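You operate a simulated robot arm through the tools that you are given. There is no shell and no other tool. Be economical: measure what you need, move in short steps, check, and stop when the job is done.

The job below is to be done with a simulated two-armed robot. You get a single attempt, and the scene is never put back.

JOB
Move the green basin to the green worktop, then soak the red tumbler in the sink, 2 pumps of soap.
Fine: both hands on the basin, one at each end; plug in, water about to the blue line, tap off, soap into the water; the tumbler ends standing in the sink. Set down upright: red tumbler.

The check looks at the end state, three seconds after you hand in, the way a careful person would. Anything else that was tipped, shoved, dropped, spilled or broken makes it a failure.

ROBOT AND FRAMES
Two 7-joint arms with two-finger parallel grippers on one trunk, on a base that drives. Base frame: it is fixed to the floor where the robot stands at the start and does not move with it; the origin is under the middle of the robot, x ahead of it, y to its left, z up; the surface under the hand at the start is at about z = 0.68. Readings come in m, degrees, newtons and seconds.
The left shoulder is at the start at [0.05, 0.187, 1.035], the right one opposite. With the tool pointing down near the work surface each hand reaches from about 0.1 to 0.66 m from the robot's upright axis, wherever it stands, measured 20 degrees to its own side. Places, roughly: green tumbler [-1.25, 0.25, 1.25]; green worktop [-1.2, -0.8, 0.8]; plug hole [-1.2, -0.1, 0.6]; purple tumbler [-1.25, 0.5, 1.25]; sink [-1.2, -0.2, 0.7]; sink bowl [-1.2, -0.2, 0.6]; sink tap handle [-1.5, -0.2, 0.9]; soap button [-1.4, -0.1, 1.1]. Payload 3.43 kg a hand.
Tool frame (each hand has its own): the origin (TCP) lies between the finger pads and is the grasp point; the fingertips stand 0.03 m ahead of it; z points along the fingers, y is the line along which they close. Largest opening 0.094 m; finger width 0.028, thickness 0.01; the body of the gripper, 0.05 by 0.096 m, starts 0.055 m behind the TCP.
Orientation is that of the tool frame in the base frame, as [roll, pitch, yaw] about the fixed x, y, z axes, in that order (R = Rz(yaw) Ry(pitch) Rx(roll)). With the fingers straight down and closing along the base's y, the tool's x points along the base's -x, its y along +y and its z along -z.

CONTROLS
- The arms move only by the tool move_arm. It takes "left_moves", "right_moves" or both (then of equal length, played together; a hand with none holds still); each is one flat list of numbers, 7 for each row, row after row: the closure, from 0 (fully open) to 1 (shut), then the shift along the tool's x, y, z in m, then the turn, a rotation vector about the tool's x, y, z in degrees. In form: [claw, x, y, z, wx, wy, wz, claw, x, y, z, wx, wy, wz, ...]. A call has 1 to 10 rows; each row is the pose to reach, as a shift and turn from the pose commanded when the call began, along the tool's axes at that moment. Each row takes 0.2 s and may step no farther than 0.05 m and 8.6 degrees from the row before; otherwise, or with a gripper value out of range, the whole call is refused. A pose out of reach is approached as far as the arm can. The call stops where the force on the tool passes 90 N (or 10 N more than at its start, if that is more) or the arm is blocked; 0.2 s more then pass. Each finger travels about 0.153 m/s and halts on what it meets, pressing with about 41 N; the grip force reading is that of the motor and also rises with nothing between the fingers. The clock runs only during rows and for 0.2 s after the last one: add rows that repeat a pose to give the fingers time. The reply holds the time, the measured pose of the TCP, the force on the tool along the base axes, the opening and the grip force, in the units named above and with some noise, with the torque about the TCP (base axes, N m) and any sound that the robot's microphone picked up.
- Cameras (640 x 400 px; columns grow to the right, rows downward): "scene" is now at [0.1448, -0.0033, 1.1885]; the picture's right is [-0.03, -1.00, 0.00], its down [-0.64, 0.02, -0.77] and it looks along [0.77, -0.02, -0.64] (base axes); focal length 214 px, centre (320, 200). "left" rides on the left gripper at [0.076, -0.014, -0.102] in its tool frame; the picture's right is [0.18, 0.98, 0.00], its down [-0.75, 0.14, -0.64] and it looks along [-0.63, 0.12, 0.77] (tool axes); focal length 243 px, centre (320, 200). "right" rides on the right gripper at [0.076, 0.014, -0.102] in its tool frame; the picture's right is [-0.18, 0.98, 0.00], its down [-0.75, -0.14, -0.64] and it looks along [-0.63, -0.12, 0.77] (tool axes); focal length 243 px, centre (320, 200). There is no depth. A picture from a camera that has moved, and an enlarged one, comes with that camera's place and axes in the base frame and with its lens.
- grab_frame(camera): a new picture of that camera. No time passes.
- slide_trunk(by): slides the trunk up (or, below 0, down) by that many m; the arms and the scene camera ride with it, the base frame stays. It gives what a move gives, with no picture.
- base_move(legs): drives the robot by 1 to 6 legs, each [ahead, left, turn to the left] in m, m and degrees, along the robot's own axes; the way and the turn of a leg run together, so that a leg with both is an arc; at most 1.5 m and 180 degrees a leg. The arms and the cameras ride along, it lands a little off, and it stops where it bumps. It gives what a move gives.
- pan_tilt(pan, tilt): turns the head with the scene camera to pan (to the left, within 80 degrees either way) and tilt (down, from -29 to 69), counted from straight ahead of the robot. It gives what a move gives.
- close_up(camera, box): a new picture of the part [left, top, right, bottom] of that camera's present view, enlarged. No time passes.
- finish_job(): hands the job in; it is judged then, once.

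Go step by step. Nothing tells you exact positions but the pictures and the camera data: compare them with the known pose of the tool, close in by small moves and look again before you grip or let go. The budget is 120 turns and 92 pictures, counting those below and the enlarged ones. Unless the task says otherwise, let go and move clear before handing in, and close with one line.

The tools are called after ">>>" by a JSON object that holds its "op" and its "data". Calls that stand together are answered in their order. move_arm: Moves the arms, as the interface text tells. Its arguments: {"type":"object","properties":{"left_moves":{"type":"array"},"right_moves":{"type":"array"}},"required":[]} The other tools are called the same way: slide_trunk (by) slides the trunk up or down; base_move (legs) drives the base; pan_tilt (pan, tilt) turns the head that bears the scene camera; grab_frame (camera) takes a picture; close_up (camera, box) takes an enlarged picture of a part of a camera's view; finish_job () hands the job in.

At the start:

```text
time: 0.0
left_tcp_pos: [0.4086, 0.3805, 0.9457]
left_tcp_rot: [180.0, 0.1, -179.9]
left_wrist_force: [-0.8, -0.4, 0.8]
left_ft_torque: [0.02, 0.01, 0.0]
left_gripper_width: 0.0942
left_finger_force: 0.0
right_tcp_pos: [0.4033, 0.0092, 0.9985]
right_tcp_rot: [-180.0, 0.0, -180.0]
right_wrist_force: [-0.2, -0.4, -0.7]
right_ft_torque: [-0.02, -0.02, 0.0]
right_gripper_width: 0.0938
right_finger_force: 0.1
trunk travel left (down, up): [-0.25, 0.182]
robot x, y, heading: [0.001, 0.0002, 0.1]
head pan, tilt: [-1.5, 39.5]
```

scene: 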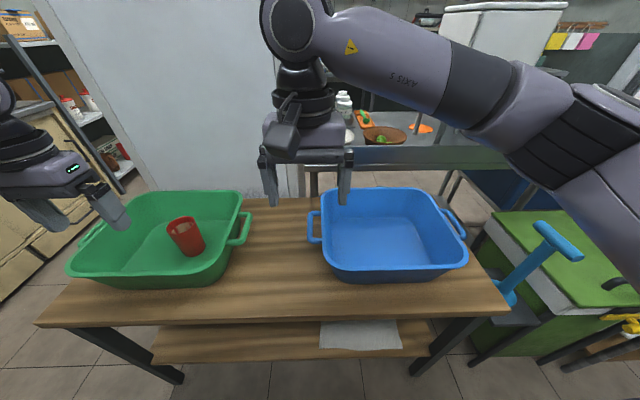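
right: 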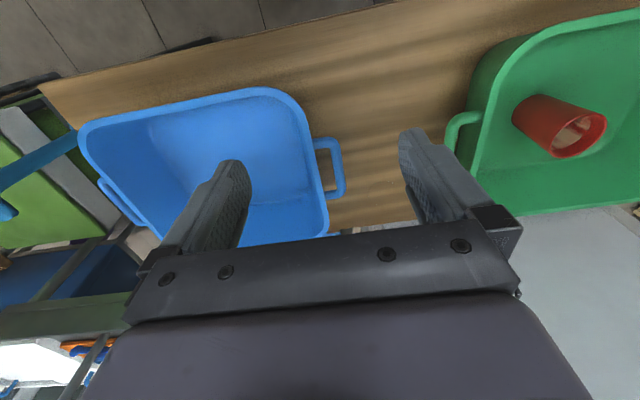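
left: 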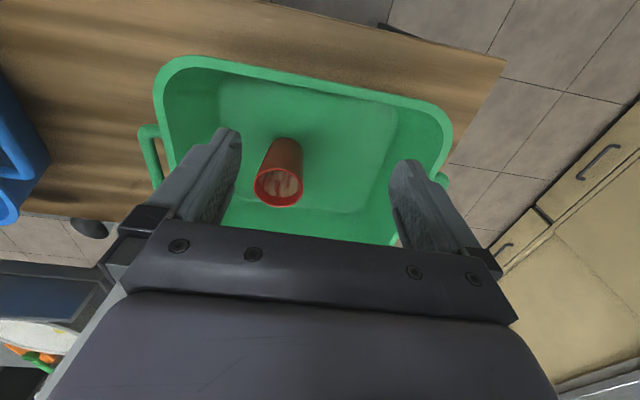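

The green basin, with the red tumbler inside, sits on the table ahead and to the left, and its handles look to be near y≈0.20 and y≈0.57. I'll take enlarged pictures of the handles before planning the grasp.

>>> {"op": "close_up", "data": {"camera": "scene", "box": [50, 170, 290, 320]}}

>>> {"op": "close_up", "data": {"camera": "left", "box": [120, 40, 480, 265]}}

```text
2.67 times, centred on (170, 245) of scene
camera zoom: at [0.1448, -0.0033, 1.1885], right [-0.03, -1.0, 0.0], down [-0.64, 0.02, -0.77], along [0.77, -0.02, -0.64], focal length 572 px, centre (720, 80)
```

zoom: 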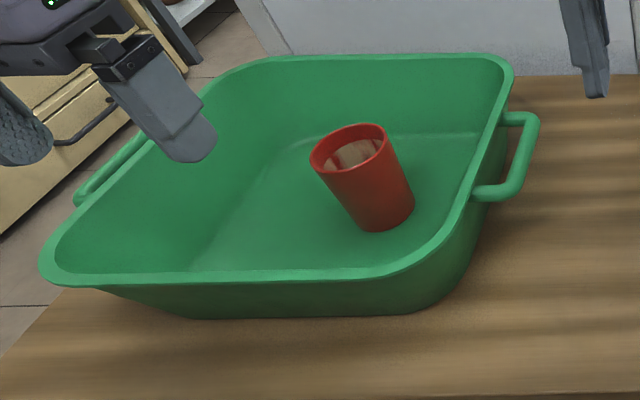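

```text
1.78 times, centred on (300, 152) of left
camera zoom: at [0.3322, 0.3669, 1.0475], right [-0.19, 0.98, 0.0], down [0.75, 0.14, 0.64], along [0.63, 0.12, -0.77], focal length 431 px, centre (356, 284)
```

zoom: 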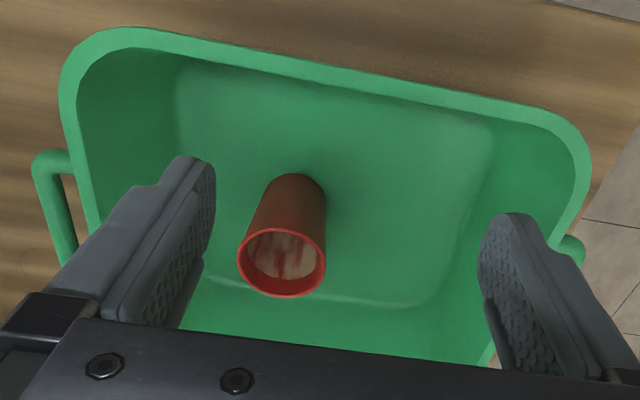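

By triangulation the right handle bar runs x≈0.495–0.593 at y≈0.185, z≈0.767, so the basin is centred near (0.544, 0.385). I want to shift the robot left to face it, so first I'll check the space on the left.

>>> {"op": "pan_tilt", "data": {"pan": 70, "tilt": 35}}

>>> {"op": "grab_frame", "data": {"camera": "scene"}}

>>> {"op": "pan_tilt", "data": {"pan": -80, "tilt": 30}}

>>> {"op": "grab_frame", "data": {"camera": "scene"}}

```text
time: 1.4
left_tcp_pos: [0.4079, 0.3817, 0.9446]
left_tcp_rot: [-180.0, 0.0, -179.9]
left_wrist_force: [-0.5, -1.2, -0.6]
left_ft_torque: [0.0, 0.02, -0.02]
left_gripper_width: 0.0938
left_finger_force: 0.1
right_tcp_pos: [0.4028, 0.0086, 0.998]
right_tcp_rot: [180.0, 0.0, -179.9]
right_wrist_force: [-0.3, -0.1, -0.1]
right_ft_torque: [0.01, 0.0, 0.02]
right_gripper_width: 0.0939
right_finger_force: 0.2
trunk travel left (down, up): [-0.25, 0.182]
robot x, y, heading: [-0.0027, 0.0, 0.0]
head pan, tilt: [70.0, 35.0]
```

```text
86 pictures are left
camera scene: at [0.0897, 0.0816, 1.1953], right [0.94, -0.34, 0.0], down [-0.2, -0.54, -0.82], along [0.28, 0.77, -0.57], focal length 214 px, centre (320, 200)
```

scene: 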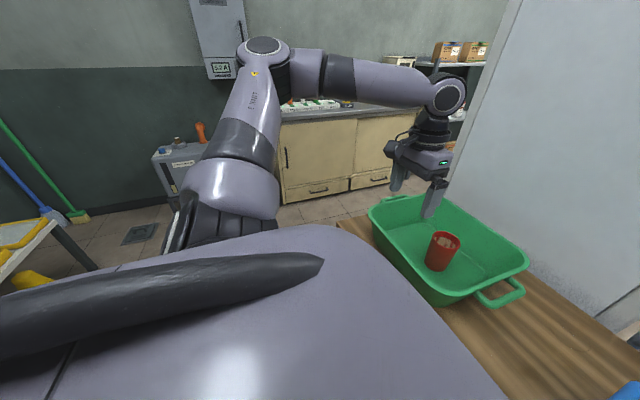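

```text
time: 3.8
left_tcp_pos: [0.4095, 0.3801, 0.9445]
left_tcp_rot: [179.9, 0.0, -179.9]
left_wrist_force: [0.3, -0.4, -0.9]
left_ft_torque: [0.01, 0.0, 0.0]
left_gripper_width: 0.094
left_finger_force: 0.0
right_tcp_pos: [0.4025, 0.0099, 0.9986]
right_tcp_rot: [179.9, 0.0, 180.0]
right_wrist_force: [-0.1, -0.2, -0.4]
right_ft_torque: [0.03, 0.01, 0.01]
right_gripper_width: 0.0938
right_finger_force: 0.0
trunk travel left (down, up): [-0.25, 0.182]
robot x, y, heading: [-0.0025, -0.0007, 0.1]
head pan, tilt: [-80.0, 30.0]
```

```text
85 pictures are left
camera scene: at [0.0752, -0.0902, 1.2031], right [-0.98, -0.17, 0.0], down [-0.09, 0.49, -0.87], along [0.15, -0.85, -0.5], focal length 214 px, centre (320, 200)
```

scene: 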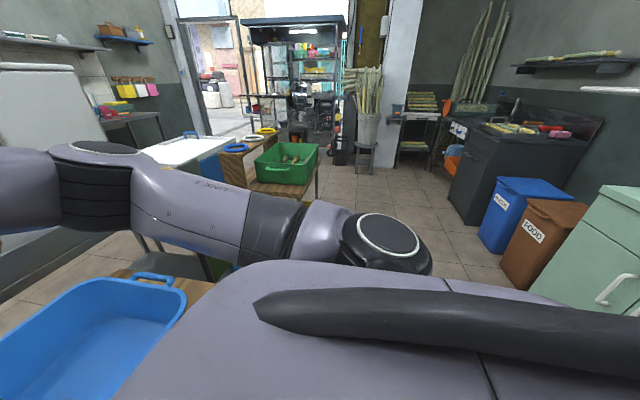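

The left side is clear, with the cabinets well away. I'll drive left so the basin is centred in front of me, then look at it again.

>>> {"op": "base_move", "data": {"legs": [[0, 0.385, 0]]}}

>>> {"op": "pan_tilt", "data": {"pan": 0, "tilt": 45}}

>>> {"op": "grab_frame", "data": {"camera": "scene"}}

>>> {"op": "grab_frame", "data": {"camera": "left"}}

>>> {"op": "grab_frame", "data": {"camera": "right"}}

```text
time: 7.8
left_tcp_pos: [0.4119, 0.7721, 0.9454]
left_tcp_rot: [180.0, 0.0, 179.8]
left_wrist_force: [0.1, 0.0, 0.1]
left_ft_torque: [0.02, -0.02, 0.0]
left_gripper_width: 0.094
left_finger_force: 0.1
right_tcp_pos: [0.4056, 0.4001, 0.9981]
right_tcp_rot: [-180.0, 0.0, 179.7]
right_wrist_force: [0.5, -0.4, 0.6]
right_ft_torque: [-0.01, -0.01, -0.03]
right_gripper_width: 0.0939
right_finger_force: 0.0
trunk travel left (down, up): [-0.25, 0.182]
robot x, y, heading: [-0.0022, 0.3924, -0.5]
head pan, tilt: [-80.0, 30.0]
```

```text
time: 9.3
left_tcp_pos: [0.4117, 0.7723, 0.9444]
left_tcp_rot: [-179.9, 0.0, 179.7]
left_wrist_force: [-1.7, -0.5, -0.2]
left_ft_torque: [0.01, 0.0, 0.01]
left_gripper_width: 0.0937
left_finger_force: 0.2
right_tcp_pos: [0.4046, 0.4, 0.9974]
right_tcp_rot: [-180.0, 0.0, 179.6]
right_wrist_force: [-0.4, -0.1, -0.2]
right_ft_torque: [-0.01, -0.02, 0.02]
right_gripper_width: 0.0942
right_finger_force: 0.1
trunk travel left (down, up): [-0.25, 0.182]
robot x, y, heading: [0.0029, 0.3964, -0.3]
head pan, tilt: [0.0, 45.0]
```

```text
84 pictures are left
camera scene: at [0.142, 0.3913, 1.1805], right [-0.01, -1.0, 0.0], down [-0.71, 0.0, -0.71], along [0.71, 0.0, -0.71], focal length 214 px, centre (320, 200)
```

scene: 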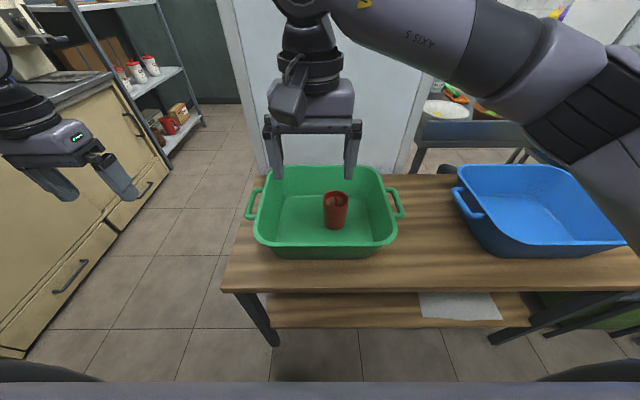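

```text
83 pictures are left
camera left: at [0.3355, 0.7582, 1.0475], right [-0.18, 0.98, 0.0], down [0.75, 0.14, 0.64], along [0.63, 0.12, -0.77], focal length 243 px, centre (320, 200)
```

left: 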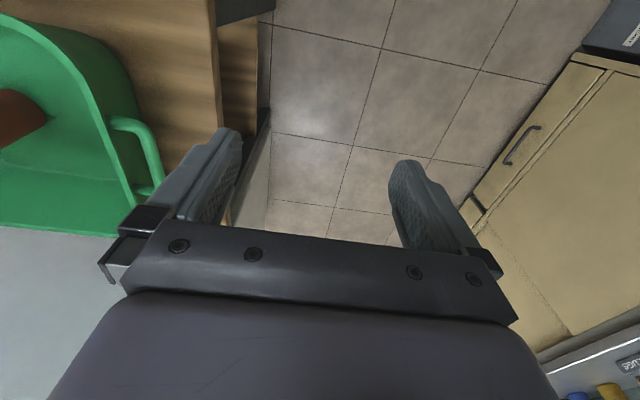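

```text
82 pictures are left
camera right: at [0.3287, 0.4145, 1.1012], right [0.19, 0.98, 0.0], down [0.75, -0.15, 0.64], along [0.63, -0.12, -0.77], focal length 243 px, centre (320, 200)
```

right: 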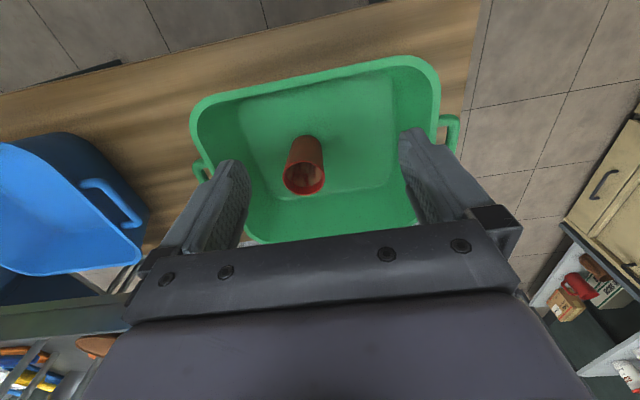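

The basin is now centred ahead, with handle bars at about y≈0.178 and y≈0.586, x≈0.543, z≈0.768. I'll bring each hand above its handle with the fingers partly closed.

>>> {"op": "move_arm", "data": {"left_moves": [0.2, -0.0187, -0.0267, 0.0093, 0, 0, 0, 0.4, -0.0374, -0.0534, 0.0186, 0, 0, 0, 0.7, -0.0561, -0.0801, 0.0279, 0, 0, 0, 0.7, -0.0748, -0.1068, 0.0372, 0, 0, 0, 0.7, -0.0935, -0.1335, 0.0465, 0, 0, 0, 0.7, -0.1122, -0.1602, 0.0558, 0, 0, 0, 0.7, -0.131, -0.187, 0.065, 0, 0, 0, 0.7, -0.131, -0.187, 0.065, 0, 0, 0], "right_moves": [0.2, -0.0197, -0.0314, 0.0169, 0, 0, 0, 0.4, -0.0394, -0.0628, 0.0338, 0, 0, 0, 0.7, -0.0591, -0.0942, 0.0507, 0, 0, 0, 0.7, -0.0788, -0.1256, 0.0676, 0, 0, 0, 0.7, -0.0985, -0.157, 0.0845, 0, 0, 0, 0.7, -0.1182, -0.1884, 0.1014, 0, 0, 0, 0.7, -0.138, -0.22, 0.118, 0, 0, 0, 0.7, -0.138, -0.22, 0.118, 0, 0, 0]}}

>>> {"op": "grab_frame", "data": {"camera": "left"}}

>>> {"op": "grab_frame", "data": {"camera": "right"}}

>>> {"op": "close_up", "data": {"camera": "scene", "box": [200, 110, 450, 266]}}

```text
time: 11.1
left_tcp_pos: [0.5135, 0.6111, 0.887]
left_tcp_rot: [-180.0, 0.2, 179.9]
left_wrist_force: [-0.1, -0.1, 0.7]
left_ft_torque: [0.0, -0.03, 0.01]
left_gripper_width: 0.028
left_finger_force: 0.0
left hand out of reach, approached as far as the arm can: row 6, 7, 8
right_tcp_pos: [0.5415, 0.1803, 0.8763]
right_tcp_rot: [-180.0, 0.0, 179.8]
right_wrist_force: [-1.0, 0.1, -0.4]
right_ft_torque: [0.0, 0.01, -0.03]
right_gripper_width: 0.0281
right_finger_force: 0.1
trunk travel left (down, up): [-0.25, 0.182]
robot x, y, heading: [0.0022, 0.3959, -0.2]
head pan, tilt: [0.0, 45.0]
```

```text
81 pictures are left
camera left: at [0.4366, 0.5972, 0.9891], right [-0.18, 0.98, 0.0], down [0.75, 0.14, 0.64], along [0.63, 0.12, -0.77], focal length 243 px, centre (320, 200)
```

left: 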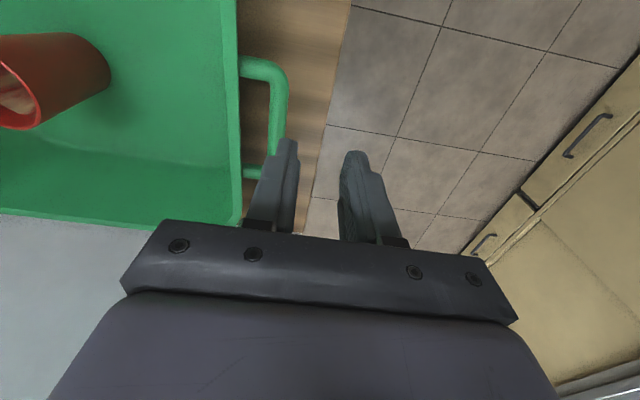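

```text
80 pictures are left
camera right: at [0.4658, 0.1947, 0.979], right [0.19, 0.98, 0.0], down [0.75, -0.15, 0.64], along [0.63, -0.12, -0.77], focal length 243 px, centre (320, 200)
```

right: 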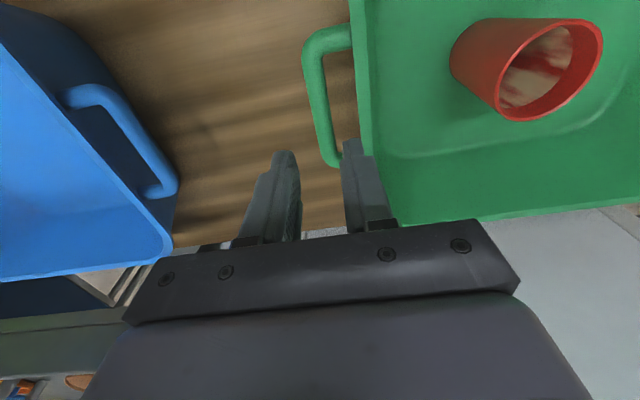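

```text
2.56 times, centred on (325, 188) of scene
camera zoom: at [0.1419, 0.3913, 1.1805], right [-0.01, -1.0, 0.0], down [-0.71, 0.0, -0.71], along [0.71, 0.0, -0.71], focal length 549 px, centre (307, 231)
```

zoom: 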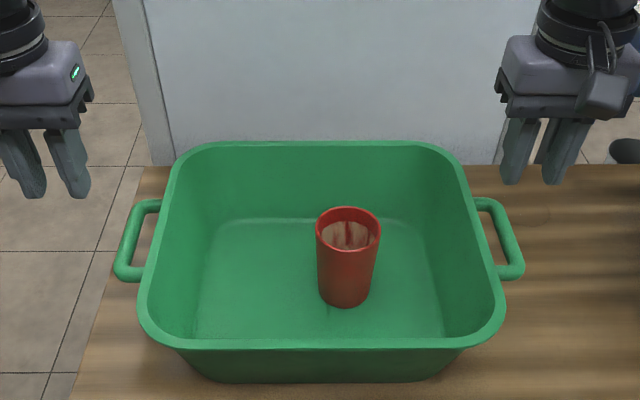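

The left hand stopped short, but all views agree on the bars: left ≈(0.54, 0.574) and right ≈(0.54, 0.185), z≈0.768. I'll retry the remaining left move in small steps.

>>> {"op": "move_arm", "data": {"left_moves": [0.7, 0, -0.018, 0, 0, 0, 0, 0.7, 0, -0.037, 0, 0, 0, 0, 0.7, -0.013, -0.037, 0.004, 0, 0, 0, 0.7, -0.026, -0.037, 0.007, 0, 0, 0], "right_moves": [0.7, 0, 0.002, 0, 0, 0, 0, 0.7, 0, 0.005, 0, 0, 0, 0, 0.7, 0, 0.005, 0, 0, 0, 0, 0.7, 0, 0.005, 0, 0, 0, 0]}}

```text
time: 12.1
left_tcp_pos: [0.504, 0.6005, 0.887]
left_tcp_rot: [-179.9, 0.0, 179.7]
left_wrist_force: [-0.2, 1.0, -0.3]
left_ft_torque: [0.0, -0.01, -0.03]
left_gripper_width: 0.0283
left_finger_force: 0.1
left hand out of reach, approached as far as the arm can: row 1, 2, 3, 4
right_tcp_pos: [0.5408, 0.1868, 0.8792]
right_tcp_rot: [180.0, 0.0, 179.6]
right_wrist_force: [0.4, -0.1, -0.3]
right_ft_torque: [-0.02, -0.02, 0.02]
right_gripper_width: 0.0283
right_finger_force: 0.1
trunk travel left (down, up): [-0.25, 0.182]
robot x, y, heading: [0.0026, 0.3912, -0.6]
head pan, tilt: [0.0, 45.0]
```

The left arm hits a joint limit when reaching inward, so I need to stand a little closer. I'll tilt the camera down to see how far the base is from the table.

>>> {"op": "pan_tilt", "data": {"pan": 0, "tilt": 69}}

>>> {"op": "grab_frame", "data": {"camera": "scene"}}

```text
time: 13.0
left_tcp_pos: [0.5046, 0.6014, 0.886]
left_tcp_rot: [180.0, 0.0, 179.7]
left_wrist_force: [-0.6, 0.3, -0.2]
left_ft_torque: [0.02, 0.01, -0.02]
left_gripper_width: 0.0284
left_finger_force: 0.0
right_tcp_pos: [0.5408, 0.186, 0.8791]
right_tcp_rot: [-180.0, 0.0, 179.8]
right_wrist_force: [-0.1, 0.3, -0.6]
right_ft_torque: [-0.03, 0.01, -0.01]
right_gripper_width: 0.0284
right_finger_force: 0.0
trunk travel left (down, up): [-0.25, 0.182]
robot x, y, heading: [0.0014, 0.3927, -0.3]
head pan, tilt: [0.0, 68.8]
```

```text
78 pictures are left
camera scene: at [0.1166, 0.3915, 1.1517], right [-0.01, -1.0, 0.0], down [-0.93, 0.01, -0.36], along [0.36, 0.0, -0.93], focal length 214 px, centre (320, 200)
```

scene: 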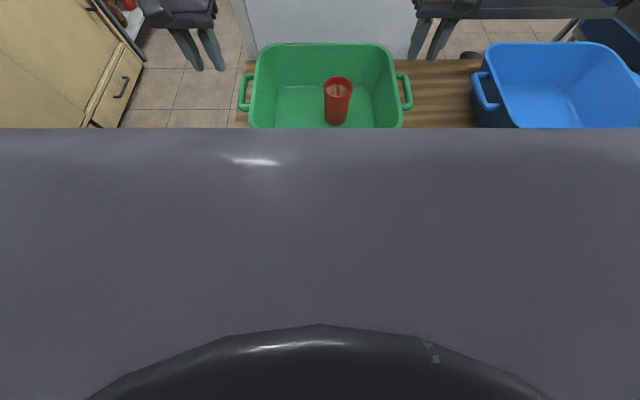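

The body front stays behind about x≈0.22 and the table edge is at about 0.346, so moving ahead 0.085 is safe. I'll draw the hands back first, then drive.

>>> {"op": "move_arm", "data": {"left_moves": [0.7, 0.03, 0, 0, 0, 0, 0, 0.7, 0.06, 0, 0, 0, 0, 0], "right_moves": [0.7, 0.035, 0, 0, 0, 0, 0, 0.7, 0.07, 0, 0, 0, 0, 0]}}

>>> {"op": "base_move", "data": {"legs": [[0.085, -0.008, 0.3]]}}

>>> {"op": "pan_tilt", "data": {"pan": 0, "tilt": 50}}

```text
time: 13.6
left_tcp_pos: [0.4454, 0.5992, 0.8863]
left_tcp_rot: [-180.0, 0.1, 179.8]
left_wrist_force: [-0.1, -0.2, 0.6]
left_ft_torque: [0.0, 0.01, -0.04]
left_gripper_width: 0.0282
left_finger_force: 0.0
right_tcp_pos: [0.4699, 0.1847, 0.8822]
right_tcp_rot: [180.0, 0.0, 179.6]
right_wrist_force: [-0.1, -1.0, 0.2]
right_ft_torque: [0.01, 0.02, 0.0]
right_gripper_width: 0.0283
right_finger_force: 0.1
trunk travel left (down, up): [-0.25, 0.182]
robot x, y, heading: [0.003, 0.3963, -0.2]
head pan, tilt: [0.0, 68.8]
```

```text
time: 14.6
left_tcp_pos: [0.49, 0.5965, 0.8863]
left_tcp_rot: [-180.0, 0.1, -180.0]
left_wrist_force: [-0.2, -0.5, -1.0]
left_ft_torque: [0.01, 0.0, -0.03]
left_gripper_width: 0.0284
left_finger_force: 0.0
right_tcp_pos: [0.5176, 0.1803, 0.8815]
right_tcp_rot: [179.9, 0.0, 179.7]
right_wrist_force: [-1.6, 1.0, 0.3]
right_ft_torque: [-0.02, 0.02, -0.02]
right_gripper_width: 0.0282
right_finger_force: 0.1
trunk travel left (down, up): [-0.25, 0.182]
robot x, y, heading: [0.044, 0.3839, -0.3]
head pan, tilt: [0.0, 68.8]
stopped in leg 1: the robot was blocked; the commanded pose is now the measured one
```

```text
time: 15.4
left_tcp_pos: [0.4909, 0.5966, 0.8862]
left_tcp_rot: [180.0, 0.1, -180.0]
left_wrist_force: [-0.3, 1.4, -0.2]
left_ft_torque: [-0.01, 0.0, 0.02]
left_gripper_width: 0.028
left_finger_force: 0.0
right_tcp_pos: [0.5189, 0.1816, 0.8825]
right_tcp_rot: [-180.0, 0.0, 179.6]
right_wrist_force: [-0.1, 0.2, -0.8]
right_ft_torque: [0.03, -0.01, 0.0]
right_gripper_width: 0.0283
right_finger_force: 0.1
trunk travel left (down, up): [-0.25, 0.182]
robot x, y, heading: [0.0467, 0.3897, -0.0]
head pan, tilt: [0.0, 50.0]
```

The base bumped at 0.045 ahead. I'll back off slightly and shift right, so the left handle lies further out to the left arm's side, then look.

>>> {"op": "base_move", "data": {"legs": [[-0.012, 0, 0], [0, -0.07, 0]]}}

>>> {"op": "grab_frame", "data": {"camera": "scene"}}

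```text
time: 17.1
left_tcp_pos: [0.479, 0.5273, 0.8855]
left_tcp_rot: [-180.0, 0.1, -179.8]
left_wrist_force: [-0.2, 0.3, 0.7]
left_ft_torque: [0.07, 0.03, 0.01]
left_gripper_width: 0.0284
left_finger_force: 0.0
right_tcp_pos: [0.5054, 0.111, 0.8814]
right_tcp_rot: [-180.0, 0.0, 179.8]
right_wrist_force: [0.4, 1.4, -0.8]
right_ft_torque: [-0.02, -0.01, -0.04]
right_gripper_width: 0.0283
right_finger_force: 0.0
trunk travel left (down, up): [-0.25, 0.182]
robot x, y, heading: [0.0302, 0.3202, -0.3]
head pan, tilt: [0.0, 50.0]
```

```text
77 pictures are left
camera scene: at [0.1708, 0.3165, 1.1736], right [0.0, -1.0, 0.0], down [-0.77, 0.0, -0.64], along [0.64, 0.0, -0.77], focal length 214 px, centre (320, 200)
```

scene: 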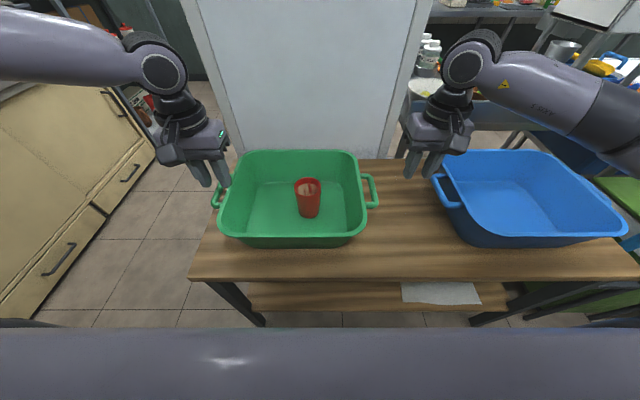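

Nothing has moved; the bars are still at y≈0.575 and y≈0.184. I'll bring both hands above them.

>>> {"op": "move_arm", "data": {"left_moves": [0.7, -0.02, 0.016, 0, 0, 0, 0, 0.7, -0.04, 0.032, 0, 0, 0, 0, 0.7, -0.061, 0.047, 0.005, 0, 0, 0, 0.7, -0.061, 0.047, 0.005, 0, 0, 0], "right_moves": [0.7, -0.012, 0.025, 0, 0, 0, 0, 0.7, -0.024, 0.05, 0, 0, 0, 0, 0.7, -0.035, 0.074, 0, 0, 0, 0, 0.7, -0.035, 0.074, 0, 0, 0, 0]}}

>>> {"op": "grab_frame", "data": {"camera": "left"}}

>>> {"op": "grab_frame", "data": {"camera": "right"}}

```text
time: 18.1
left_tcp_pos: [0.5415, 0.5745, 0.8806]
left_tcp_rot: [-180.0, -0.1, 180.0]
left_wrist_force: [-0.2, 0.8, 0.0]
left_ft_torque: [0.02, 0.01, 0.04]
left_gripper_width: 0.028
left_finger_force: 0.0
right_tcp_pos: [0.5418, 0.1857, 0.8824]
right_tcp_rot: [179.9, 0.1, 179.7]
right_wrist_force: [0.6, 0.1, -0.5]
right_ft_torque: [-0.02, -0.02, 0.0]
right_gripper_width: 0.028
right_finger_force: 0.1
trunk travel left (down, up): [-0.25, 0.182]
robot x, y, heading: [0.0344, 0.321, -0.0]
head pan, tilt: [0.0, 50.0]
```

```text
76 pictures are left
camera left: at [0.4638, 0.56, 0.9834], right [-0.18, 0.98, 0.0], down [0.75, 0.14, 0.64], along [0.63, 0.12, -0.77], focal length 243 px, centre (320, 200)
```

left: 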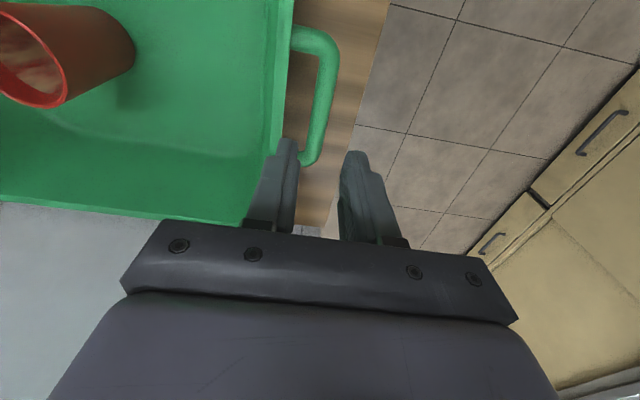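

```text
75 pictures are left
camera right: at [0.4662, 0.2, 0.9849], right [0.19, 0.98, 0.0], down [0.75, -0.14, 0.64], along [0.63, -0.12, -0.77], focal length 243 px, centre (320, 200)
```

right: 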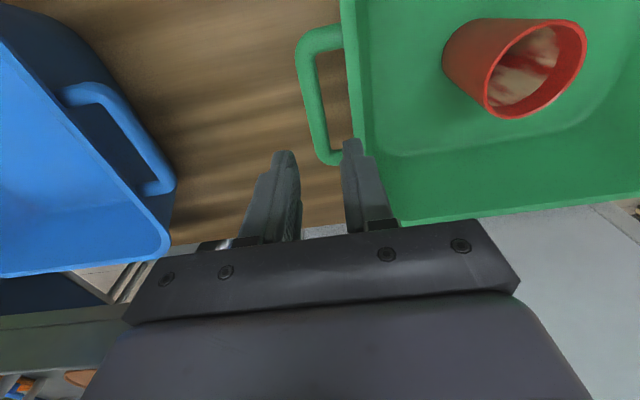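

Both hands can reach now; the bars measure y≈0.575 and y≈0.181, about 18 mm thick with a 21 mm gap to the wall. I'll lower until the fingertips are just above bar height and check.

>>> {"op": "move_arm", "data": {"left_moves": [0.7, 0, 0.0, 0.03, 0, 0, 0, 0.7, 0, 0.0005, 0.06, 0, 0, 0, 0.7, 0, 0.0005, 0.07, 0, 0, 0, 0.7, 0, 0.0005, 0.07, 0, 0, 0], "right_moves": [0.7, 0, -0.004, 0.03, 0, 0, 0, 0.7, 0, -0.004, 0.06, 0, 0, 0, 0.7, 0, -0.004, 0.072, 0, 0, 0, 0.7, 0, -0.004, 0.072, 0, 0, 0]}}

>>> {"op": "grab_frame", "data": {"camera": "left"}}

>>> {"op": "grab_frame", "data": {"camera": "right"}}

>>> {"op": "close_up", "data": {"camera": "scene", "box": [170, 110, 410, 260]}}

```text
time: 19.1
left_tcp_pos: [0.5404, 0.5741, 0.8108]
left_tcp_rot: [179.9, 0.1, -179.9]
left_wrist_force: [0.3, -0.2, 0.6]
left_ft_torque: [0.02, -0.02, 0.0]
left_gripper_width: 0.0286
left_finger_force: 0.1
right_tcp_pos: [0.5428, 0.1801, 0.8112]
right_tcp_rot: [180.0, -0.1, 179.7]
right_wrist_force: [0.0, -0.7, 0.9]
right_ft_torque: [0.0, 0.01, 0.0]
right_gripper_width: 0.028
right_finger_force: 0.1
trunk travel left (down, up): [-0.25, 0.182]
robot x, y, heading: [0.0315, 0.3194, 0.2]
head pan, tilt: [0.0, 50.0]
```

```text
74 pictures are left
camera left: at [0.4629, 0.5604, 0.9131], right [-0.19, 0.98, 0.0], down [0.75, 0.14, 0.64], along [0.63, 0.12, -0.77], focal length 243 px, centre (320, 200)
```

left: 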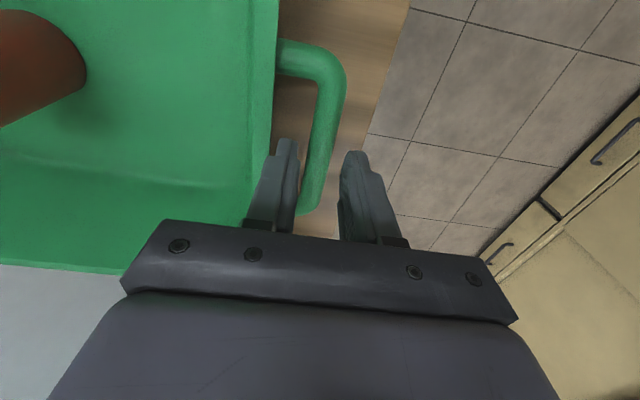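

```text
73 pictures are left
camera right: at [0.4672, 0.1949, 0.913], right [0.19, 0.98, 0.0], down [0.75, -0.14, 0.64], along [0.63, -0.12, -0.77], focal length 243 px, centre (320, 200)
```

right: 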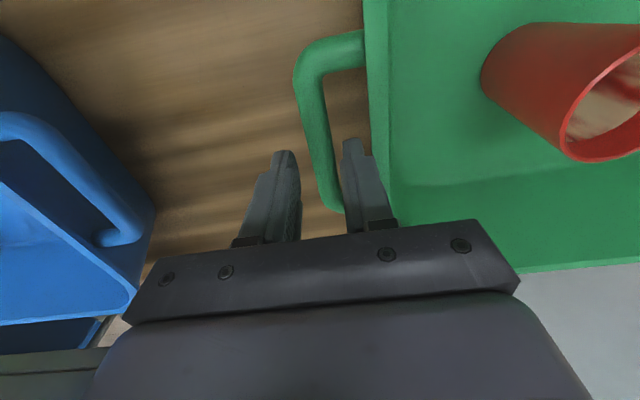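

```text
2.67 times, centred on (290, 185) of scene
camera zoom: at [0.1708, 0.3166, 1.1736], right [0.0, -1.0, 0.0], down [-0.77, 0.0, -0.64], along [0.64, 0.0, -0.77], focal length 572 px, centre (400, 240)
```

zoom: 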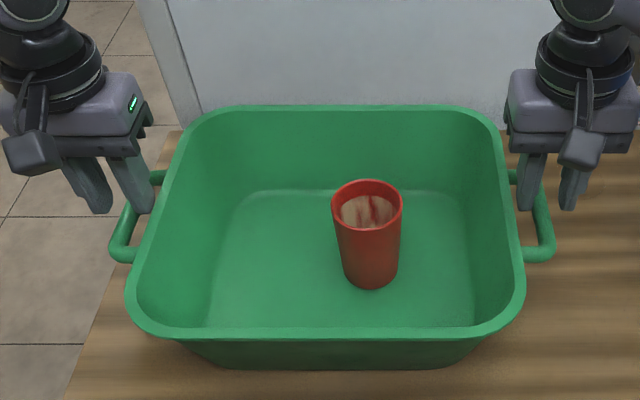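

The bars lie between the fingers on both sides with clearance to the rim. I'll lower the rest of the way, to TCP z≈0.768, and close.

>>> {"op": "move_arm", "data": {"left_moves": [0.7, 0, 0.001, 0.015, 0, 0, 0, 0.7, 0, 0.001, 0.03, 0, 0, 0, 0.7, 0, 0.001, 0.043, 0, 0, 0, 0.7, 0, 0.001, 0.043, 0, 0, 0], "right_moves": [0.7, 0, 0.001, 0.015, 0, 0, 0, 0.7, 0, 0.001, 0.03, 0, 0, 0, 0.7, 0, 0.001, 0.043, 0, 0, 0, 0.7, 0, 0.001, 0.043, 0, 0, 0]}}

>>> {"op": "grab_frame", "data": {"camera": "left"}}

>>> {"op": "grab_frame", "data": {"camera": "right"}}

```text
time: 20.1
left_tcp_pos: [0.5283, 0.5821, 0.7793]
left_tcp_rot: [-179.9, 0.3, -180.0]
left_wrist_force: [3.3, -7.5, 7.6]
left_ft_torque: [-0.15, 0.07, 0.1]
left_gripper_width: 0.0324
left_finger_force: 4.1
left hand out of reach, approached as far as the arm can: row 1, 2, 3, 4
right_tcp_pos: [0.5396, 0.1805, 0.7683]
right_tcp_rot: [179.9, 0.1, 179.9]
right_wrist_force: [-0.2, 2.6, 0.6]
right_ft_torque: [0.01, 0.03, -0.03]
right_gripper_width: 0.0297
right_finger_force: 1.0
trunk travel left (down, up): [-0.25, 0.182]
robot x, y, heading: [0.0354, 0.3183, -0.2]
head pan, tilt: [0.0, 50.0]
```

```text
71 pictures are left
camera left: at [0.4505, 0.5693, 0.8807], right [-0.18, 0.98, 0.0], down [0.75, 0.14, 0.65], along [0.63, 0.12, -0.76], focal length 243 px, centre (320, 200)
```

left: 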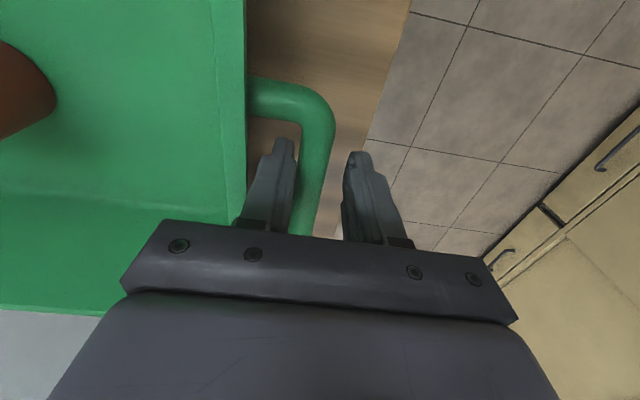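

```text
70 pictures are left
camera right: at [0.4647, 0.1955, 0.8708], right [0.19, 0.98, 0.0], down [0.75, -0.15, 0.64], along [0.63, -0.12, -0.77], focal length 243 px, centre (320, 200)
```

right: 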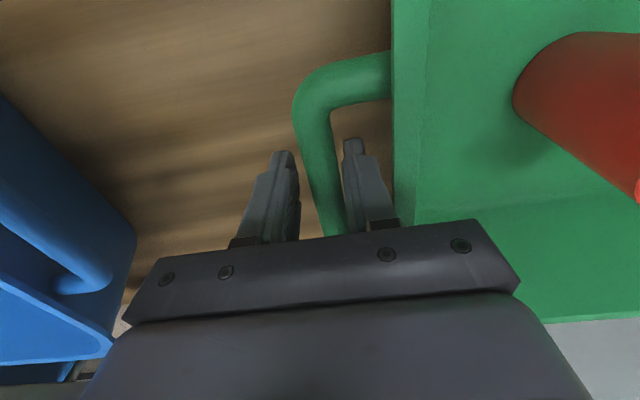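

The left hand reached its limit again partway down and is lightly pushing the bar; reach seems better with the hand higher relative to the trunk. I'll lift both hands clear, then lower the trunk.

>>> {"op": "move_arm", "data": {"left_moves": [0.7, 0, -0.003, -0.02, 0, 0, 0, 0.7, 0, -0.003, -0.05, 0, 0, 0, 0.7, 0, -0.003, -0.09, 0, 0, 0, 0.7, 0, -0.003, -0.13, 0, 0, 0], "right_moves": [0.7, 0, 0, -0.02, 0, 0, 0, 0.7, 0, 0, -0.05, 0, 0, 0, 0.7, 0, 0, -0.09, 0, 0, 0, 0.7, 0, 0, -0.13, 0, 0, 0]}}

>>> {"op": "slide_trunk", "data": {"by": -0.1}}

>>> {"op": "grab_frame", "data": {"camera": "scene"}}

```text
time: 21.1
left_tcp_pos: [0.5303, 0.5811, 0.9077]
left_tcp_rot: [180.0, 0.1, 180.0]
left_wrist_force: [0.6, 0.6, 0.3]
left_ft_torque: [-0.01, 0.0, 0.04]
left_gripper_width: 0.0283
left_finger_force: 0.1
right_tcp_pos: [0.5414, 0.1797, 0.8986]
right_tcp_rot: [-180.0, 0.0, 179.7]
right_wrist_force: [-0.7, 0.7, -0.4]
right_ft_torque: [-0.03, 0.01, 0.01]
right_gripper_width: 0.0281
right_finger_force: 0.1
trunk travel left (down, up): [-0.25, 0.182]
robot x, y, heading: [0.0329, 0.3184, 0.0]
head pan, tilt: [0.0, 50.0]
```

```text
time: 22.4
left_tcp_pos: [0.5299, 0.5813, 0.8079]
left_tcp_rot: [179.9, 0.1, -180.0]
left_wrist_force: [0.4, -0.1, -0.2]
left_ft_torque: [0.0, 0.02, -0.01]
left_gripper_width: 0.0281
left_finger_force: 0.1
right_tcp_pos: [0.5411, 0.1803, 0.7982]
right_tcp_rot: [180.0, 0.0, 179.9]
right_wrist_force: [-0.2, 0.5, 0.7]
right_ft_torque: [0.02, -0.02, -0.03]
right_gripper_width: 0.0282
right_finger_force: 0.1
trunk travel left (down, up): [-0.15, 0.282]
robot x, y, heading: [0.0356, 0.3208, -0.1]
head pan, tilt: [0.0, 50.0]
```

```text
69 pictures are left
camera scene: at [0.1707, 0.3167, 1.0736], right [0.0, -1.0, 0.0], down [-0.77, 0.0, -0.64], along [0.64, 0.0, -0.77], focal length 214 px, centre (320, 200)
```

scene: 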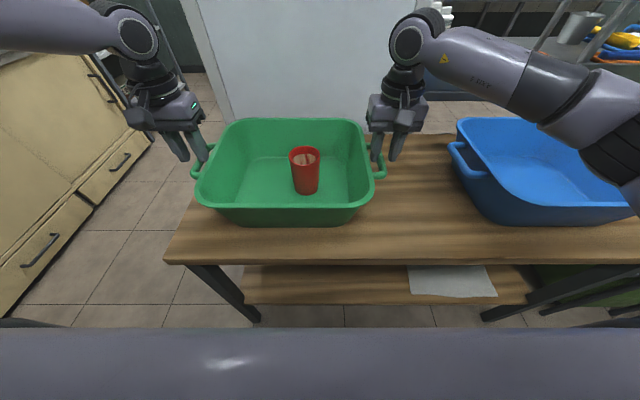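

Basin still in place. I'll nudge the left hand onto the bar line, still just above it, and check with its camera.

>>> {"op": "move_arm", "data": {"left_moves": [0.7, -0.005, -0.003, -0.004, 0, 0, 0, 0.7, -0.01, -0.006, -0.002, 0, 0, 0, 0.7, -0.01, -0.006, -0.002, 0, 0, 0]}}

>>> {"op": "grab_frame", "data": {"camera": "left"}}

>>> {"op": "grab_frame", "data": {"camera": "right"}}

```text
time: 23.2
left_tcp_pos: [0.5406, 0.575, 0.81]
left_tcp_rot: [-180.0, 0.1, -179.9]
left_wrist_force: [-0.4, 0.1, 0.3]
left_ft_torque: [-0.04, -0.02, -0.03]
left_gripper_width: 0.0281
left_finger_force: 0.1
right_tcp_pos: [0.5416, 0.1805, 0.7986]
right_tcp_rot: [180.0, 0.0, 179.8]
right_wrist_force: [0.5, 0.0, -0.1]
right_ft_torque: [0.01, -0.03, -0.01]
right_gripper_width: 0.0283
right_finger_force: 0.4
trunk travel left (down, up): [-0.15, 0.282]
robot x, y, heading: [0.0324, 0.3193, -0.3]
head pan, tilt: [0.0, 50.0]
```

```text
68 pictures are left
camera left: at [0.4636, 0.5616, 0.9118], right [-0.19, 0.98, 0.0], down [0.75, 0.14, 0.64], along [0.63, 0.12, -0.77], focal length 243 px, centre (320, 200)
```

left: 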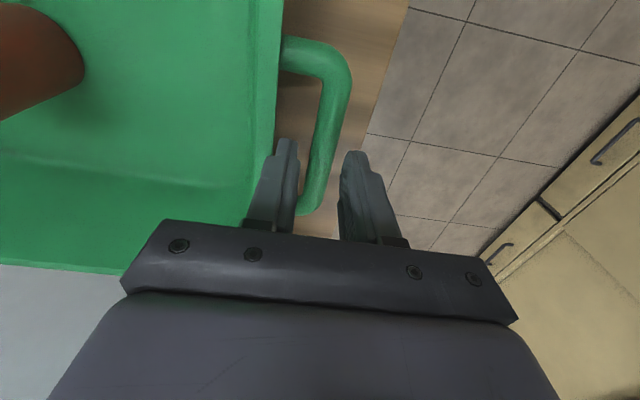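

```text
67 pictures are left
camera right: at [0.4656, 0.1939, 0.9009], right [0.19, 0.98, 0.0], down [0.75, -0.14, 0.64], along [0.63, -0.12, -0.77], focal length 243 px, centre (320, 200)
```

right: 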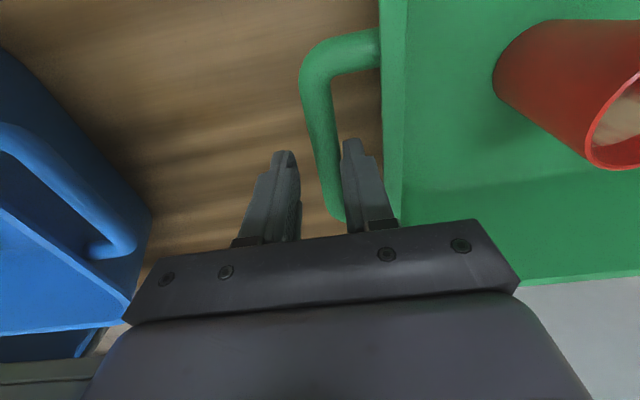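

The basin shifted about 4 mm towards +y, so I'll shift both hands with it while lowering onto the bars.

>>> {"op": "move_arm", "data": {"left_moves": [0.7, 0, 0.005, 0, 0, 0, 0, 0.7, 0, 0.005, 0.02, 0, 0, 0, 0.7, 0, 0.005, 0.042, 0, 0, 0, 0.7, 0, 0.005, 0.042, 0, 0, 0], "right_moves": [0.7, 0, 0.005, 0, 0, 0, 0, 0.7, 0, 0.005, 0.015, 0, 0, 0, 0.7, 0, 0.005, 0.031, 0, 0, 0, 0.7, 0, 0.005, 0.031, 0, 0, 0]}}

```text
time: 24.2
left_tcp_pos: [0.5402, 0.5806, 0.7671]
left_tcp_rot: [179.9, 0.1, -180.0]
left_wrist_force: [0.3, -0.3, -0.5]
left_ft_torque: [0.03, 0.03, 0.03]
left_gripper_width: 0.0284
left_finger_force: 0.2
right_tcp_pos: [0.5415, 0.1844, 0.7661]
right_tcp_rot: [179.9, 0.0, 179.8]
right_wrist_force: [0.2, 0.1, -0.6]
right_ft_torque: [0.05, 0.0, -0.04]
right_gripper_width: 0.028
right_finger_force: 0.0
trunk travel left (down, up): [-0.15, 0.282]
robot x, y, heading: [0.0371, 0.3194, -0.2]
head pan, tilt: [0.0, 50.0]
```

Both hands straddle their bars with no contact force. Now I'll close the grippers.

>>> {"op": "move_arm", "data": {"left_moves": [0.85, 0, 0, 0, 0, 0, 0, 1, 0, 0, 0, 0, 0, 0, 1, 0, 0, 0, 0, 0, 0], "right_moves": [0.85, 0, 0, 0, 0, 0, 0, 1, 0, 0, 0, 0, 0, 0, 1, 0, 0, 0, 0, 0, 0]}}

>>> {"op": "grab_frame", "data": {"camera": "left"}}

>>> {"op": "grab_frame", "data": {"camera": "right"}}

```text
time: 25.0
left_tcp_pos: [0.5405, 0.5769, 0.7667]
left_tcp_rot: [-179.6, 0.1, 179.9]
left_wrist_force: [-0.1, -30.9, 0.6]
left_ft_torque: [0.32, -0.28, 0.46]
left_gripper_width: 0.0201
left_finger_force: 41.4
right_tcp_pos: [0.5409, 0.1873, 0.7658]
right_tcp_rot: [179.5, 0.1, -180.0]
right_wrist_force: [1.2, 31.8, -0.2]
right_ft_torque: [-0.16, 0.31, -0.78]
right_gripper_width: 0.0202
right_finger_force: 40.8
trunk travel left (down, up): [-0.15, 0.282]
robot x, y, heading: [0.0356, 0.3181, -0.2]
head pan, tilt: [0.0, 50.0]
```

```text
66 pictures are left
camera left: at [0.4628, 0.5642, 0.8693], right [-0.18, 0.98, -0.01], down [0.75, 0.14, 0.64], along [0.63, 0.11, -0.77], focal length 243 px, centre (320, 200)
```

left: 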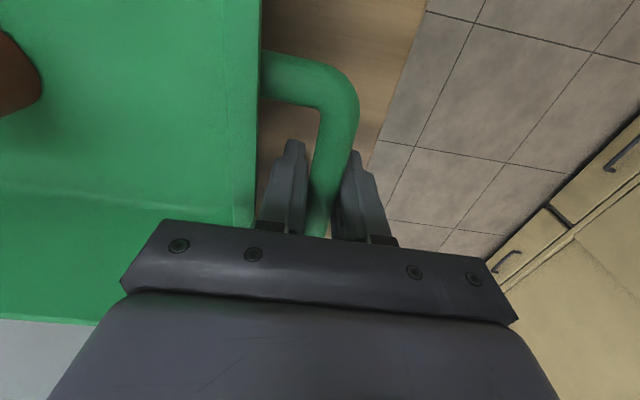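

```text
65 pictures are left
camera right: at [0.4643, 0.1996, 0.8688], right [0.18, 0.98, 0.01], down [0.75, -0.15, 0.64], along [0.63, -0.11, -0.77], focal length 243 px, centre (320, 200)
```

right: 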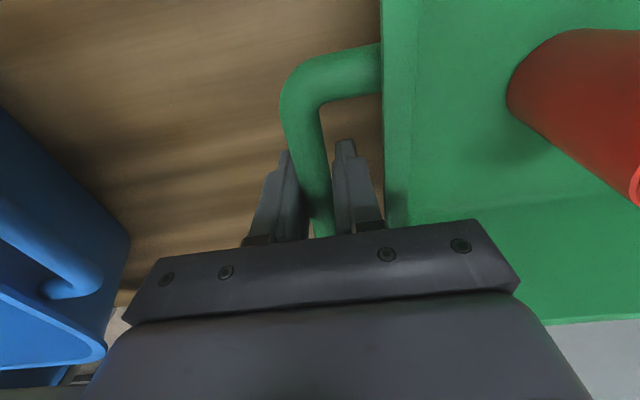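

Both bars are gripped at 20 mm, but the hands pull against each other by about 31 N. I'll bring them inward by about 3.5 mm each to relieve that.

>>> {"op": "move_arm", "data": {"left_moves": [1, 0, -0.0035, 0, 0, 0, 0, 1, 0, -0.0035, 0, 0, 0, 0], "right_moves": [1, 0, 0.0033, 0, 0, 0, 0, 1, 0, 0.0033, 0, 0, 0, 0]}}

```text
time: 25.6
left_tcp_pos: [0.541, 0.5758, 0.7662]
left_tcp_rot: [180.0, 0.0, -179.8]
left_wrist_force: [-0.6, -16.0, -0.8]
left_ft_torque: [0.02, -0.02, 0.29]
left_gripper_width: 0.0197
left_finger_force: 40.9
right_tcp_pos: [0.5405, 0.1873, 0.7671]
right_tcp_rot: [-180.0, 0.1, 179.7]
right_wrist_force: [0.4, 16.5, 0.3]
right_ft_torque: [-0.08, 0.0, -0.53]
right_gripper_width: 0.0199
right_finger_force: 41.2
trunk travel left (down, up): [-0.15, 0.282]
robot x, y, heading: [0.038, 0.3183, -0.1]
head pan, tilt: [0.0, 50.0]
```

The tension is halved, so I'll relieve it once more, then lift slightly with the trunk.

>>> {"op": "move_arm", "data": {"left_moves": [1, 0, -0.0035, 0, 0, 0, 0, 1, 0, -0.0035, 0, 0, 0, 0], "right_moves": [1, 0, 0.0035, 0, 0, 0, 0, 1, 0, 0.0035, 0, 0, 0, 0]}}

>>> {"op": "slide_trunk", "data": {"by": 0.05}}

>>> {"op": "grab_frame", "data": {"camera": "scene"}}

```text
time: 26.2
left_tcp_pos: [0.5408, 0.5763, 0.7657]
left_tcp_rot: [179.6, 0.0, -179.6]
left_wrist_force: [-0.7, 11.2, -0.5]
left_ft_torque: [-0.06, 0.16, 0.22]
left_gripper_width: 0.0199
left_finger_force: 40.8
right_tcp_pos: [0.542, 0.1867, 0.7675]
right_tcp_rot: [-179.6, -0.1, 179.4]
right_wrist_force: [1.0, -11.0, 0.6]
right_ft_torque: [0.04, -0.27, -0.21]
right_gripper_width: 0.0197
right_finger_force: 41.5
trunk travel left (down, up): [-0.15, 0.282]
robot x, y, heading: [0.0328, 0.3171, 0.0]
head pan, tilt: [0.0, 50.0]
```

```text
time: 27.1
left_tcp_pos: [0.5419, 0.5765, 0.8153]
left_tcp_rot: [179.5, -0.1, -179.7]
left_wrist_force: [-0.2, 30.6, -1.5]
left_ft_torque: [-0.3, 0.11, 0.36]
left_gripper_width: 0.0198
left_finger_force: 40.8
right_tcp_pos: [0.5413, 0.1858, 0.8167]
right_tcp_rot: [-179.6, -0.1, 179.4]
right_wrist_force: [0.1, -31.0, -1.8]
right_ft_torque: [0.11, -0.12, -0.36]
right_gripper_width: 0.0201
right_finger_force: 40.7
trunk travel left (down, up): [-0.2, 0.232]
robot x, y, heading: [0.0348, 0.3169, 0.1]
head pan, tilt: [0.0, 50.0]
```

```text
64 pictures are left
camera scene: at [0.1712, 0.3167, 1.1235], right [0.0, -1.0, 0.0], down [-0.77, 0.0, -0.64], along [0.64, 0.0, -0.77], focal length 214 px, centre (320, 200)
```

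scene: 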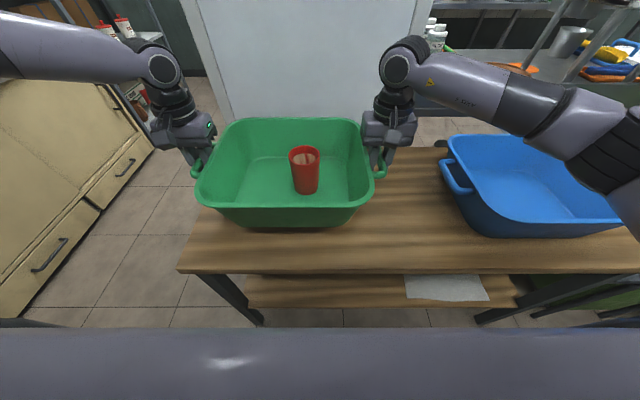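

The basin is up with the tumbler steady inside. I'll relieve the inward squeeze, raise further, and back away from the table a little.

>>> {"op": "move_arm", "data": {"left_moves": [1, 0, 0.003, 0, 0, 0, 0, 1, 0, 0.003, 0, 0, 0, 0], "right_moves": [1, 0, -0.003, 0, 0, 0, 0, 1, 0, -0.003, 0, 0, 0, 0]}}

>>> {"op": "slide_trunk", "data": {"by": 0.13}}

>>> {"op": "base_move", "data": {"legs": [[-0.3, 0, 0]]}}

>>> {"op": "grab_frame", "data": {"camera": "scene"}}

```text
time: 27.7
left_tcp_pos: [0.5411, 0.5764, 0.8165]
left_tcp_rot: [-180.0, -0.1, 179.9]
left_wrist_force: [-0.2, 18.0, -2.5]
left_ft_torque: [0.01, -0.11, 0.37]
left_gripper_width: 0.0202
left_finger_force: 41.1
right_tcp_pos: [0.5406, 0.1854, 0.8178]
right_tcp_rot: [179.9, 0.0, 179.9]
right_wrist_force: [-0.3, -17.5, -1.0]
right_ft_torque: [0.16, 0.07, -0.58]
right_gripper_width: 0.0198
right_finger_force: 41.1
trunk travel left (down, up): [-0.2, 0.232]
robot x, y, heading: [0.0336, 0.3194, -0.2]
head pan, tilt: [0.0, 50.0]
```

```text
time: 29.3
left_tcp_pos: [0.541, 0.577, 0.9467]
left_tcp_rot: [180.0, 0.1, -179.8]
left_wrist_force: [0.0, 12.6, -1.3]
left_ft_torque: [-0.07, 0.03, 0.37]
left_gripper_width: 0.0198
left_finger_force: 40.6
right_tcp_pos: [0.5414, 0.1868, 0.9486]
right_tcp_rot: [180.0, 0.1, 179.8]
right_wrist_force: [0.5, -14.1, -2.5]
right_ft_torque: [0.09, 0.02, -0.55]
right_gripper_width: 0.0199
right_finger_force: 41.3
trunk travel left (down, up): [-0.33, 0.102]
robot x, y, heading: [0.0336, 0.3193, -0.3]
head pan, tilt: [0.0, 50.0]
```

```text
time: 31.4
left_tcp_pos: [0.2394, 0.5769, 0.9483]
left_tcp_rot: [-179.9, 0.1, -180.0]
left_wrist_force: [-1.5, 10.3, -2.0]
left_ft_torque: [-0.07, 0.0, 0.38]
left_gripper_width: 0.0201
left_finger_force: 40.6
right_tcp_pos: [0.2387, 0.1872, 0.9485]
right_tcp_rot: [180.0, 0.0, 179.8]
right_wrist_force: [-0.2, -9.4, -2.4]
right_ft_torque: [0.08, 0.02, -0.56]
right_gripper_width: 0.0198
right_finger_force: 40.8
trunk travel left (down, up): [-0.33, 0.102]
robot x, y, heading: [-0.2668, 0.32, -0.4]
head pan, tilt: [0.0, 50.0]
```

```text
63 pictures are left
camera scene: at [-0.1311, 0.3173, 1.2536], right [0.0, -1.0, 0.0], down [-0.77, 0.0, -0.64], along [0.64, 0.0, -0.77], focal length 214 px, centre (320, 200)
```

scene: 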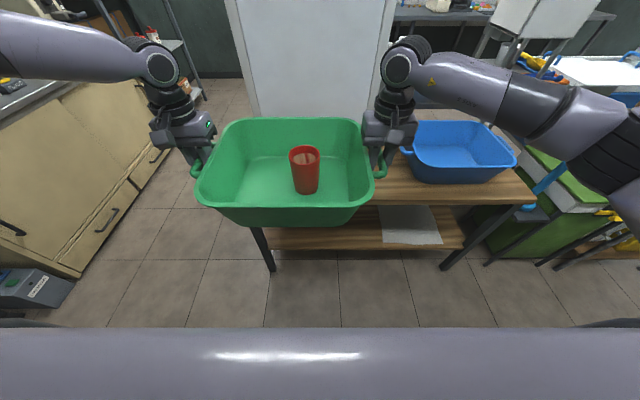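

The carry is stable. I'll turn to the left by 90° and pan to look toward the sink side before going on.

>>> {"op": "base_move", "data": {"legs": [[0, 0, 45], [0, 0, 45]]}}

>>> {"op": "pan_tilt", "data": {"pan": 75, "tilt": 20}}

>>> {"op": "grab_frame", "data": {"camera": "scene"}}

```text
time: 35.9
left_tcp_pos: [-0.5246, 0.8261, 0.9467]
left_tcp_rot: [-179.9, 0.1, -90.1]
left_wrist_force: [0.3, -1.0, -1.8]
left_ft_torque: [0.05, 0.0, 0.34]
left_gripper_width: 0.0201
left_finger_force: 41.0
right_tcp_pos: [-0.1339, 0.8263, 0.9468]
right_tcp_rot: [-180.0, 0.0, -90.6]
right_wrist_force: [1.0, 0.0, -1.5]
right_ft_torque: [-0.08, 0.02, -0.51]
right_gripper_width: 0.0198
right_finger_force: 41.1
trunk travel left (down, up): [-0.33, 0.102]
robot x, y, heading: [-0.2648, 0.3151, 89.8]
head pan, tilt: [0.0, 50.0]
```

```text
time: 37.3
left_tcp_pos: [-0.5247, 0.8262, 0.9473]
left_tcp_rot: [-179.9, 0.1, -90.0]
left_wrist_force: [0.0, -0.5, -2.1]
left_ft_torque: [-0.02, -0.02, 0.35]
left_gripper_width: 0.02
left_finger_force: 41.0
right_tcp_pos: [-0.1356, 0.8251, 0.9471]
right_tcp_rot: [-179.9, 0.0, -90.4]
right_wrist_force: [-0.3, 1.3, -2.0]
right_ft_torque: [0.03, 0.02, -0.51]
right_gripper_width: 0.02
right_finger_force: 41.0
trunk travel left (down, up): [-0.33, 0.102]
robot x, y, heading: [-0.2661, 0.3211, 89.8]
head pan, tilt: [75.0, 20.0]
```

```text
62 pictures are left
camera scene: at [-0.356, 0.4011, 1.2991], right [0.26, 0.96, 0.0], down [0.33, -0.09, -0.94], along [-0.91, 0.25, -0.34], focal length 214 px, centre (320, 200)
```

scene: 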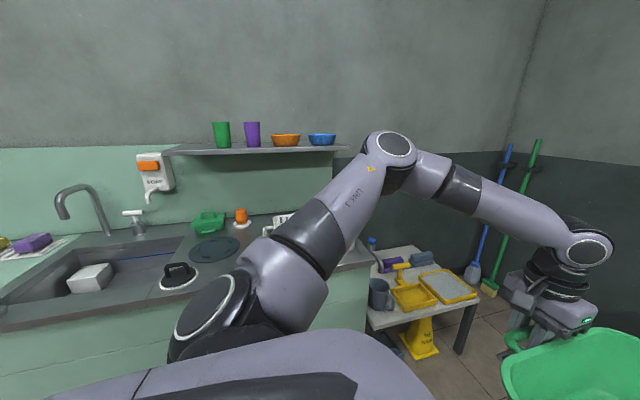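

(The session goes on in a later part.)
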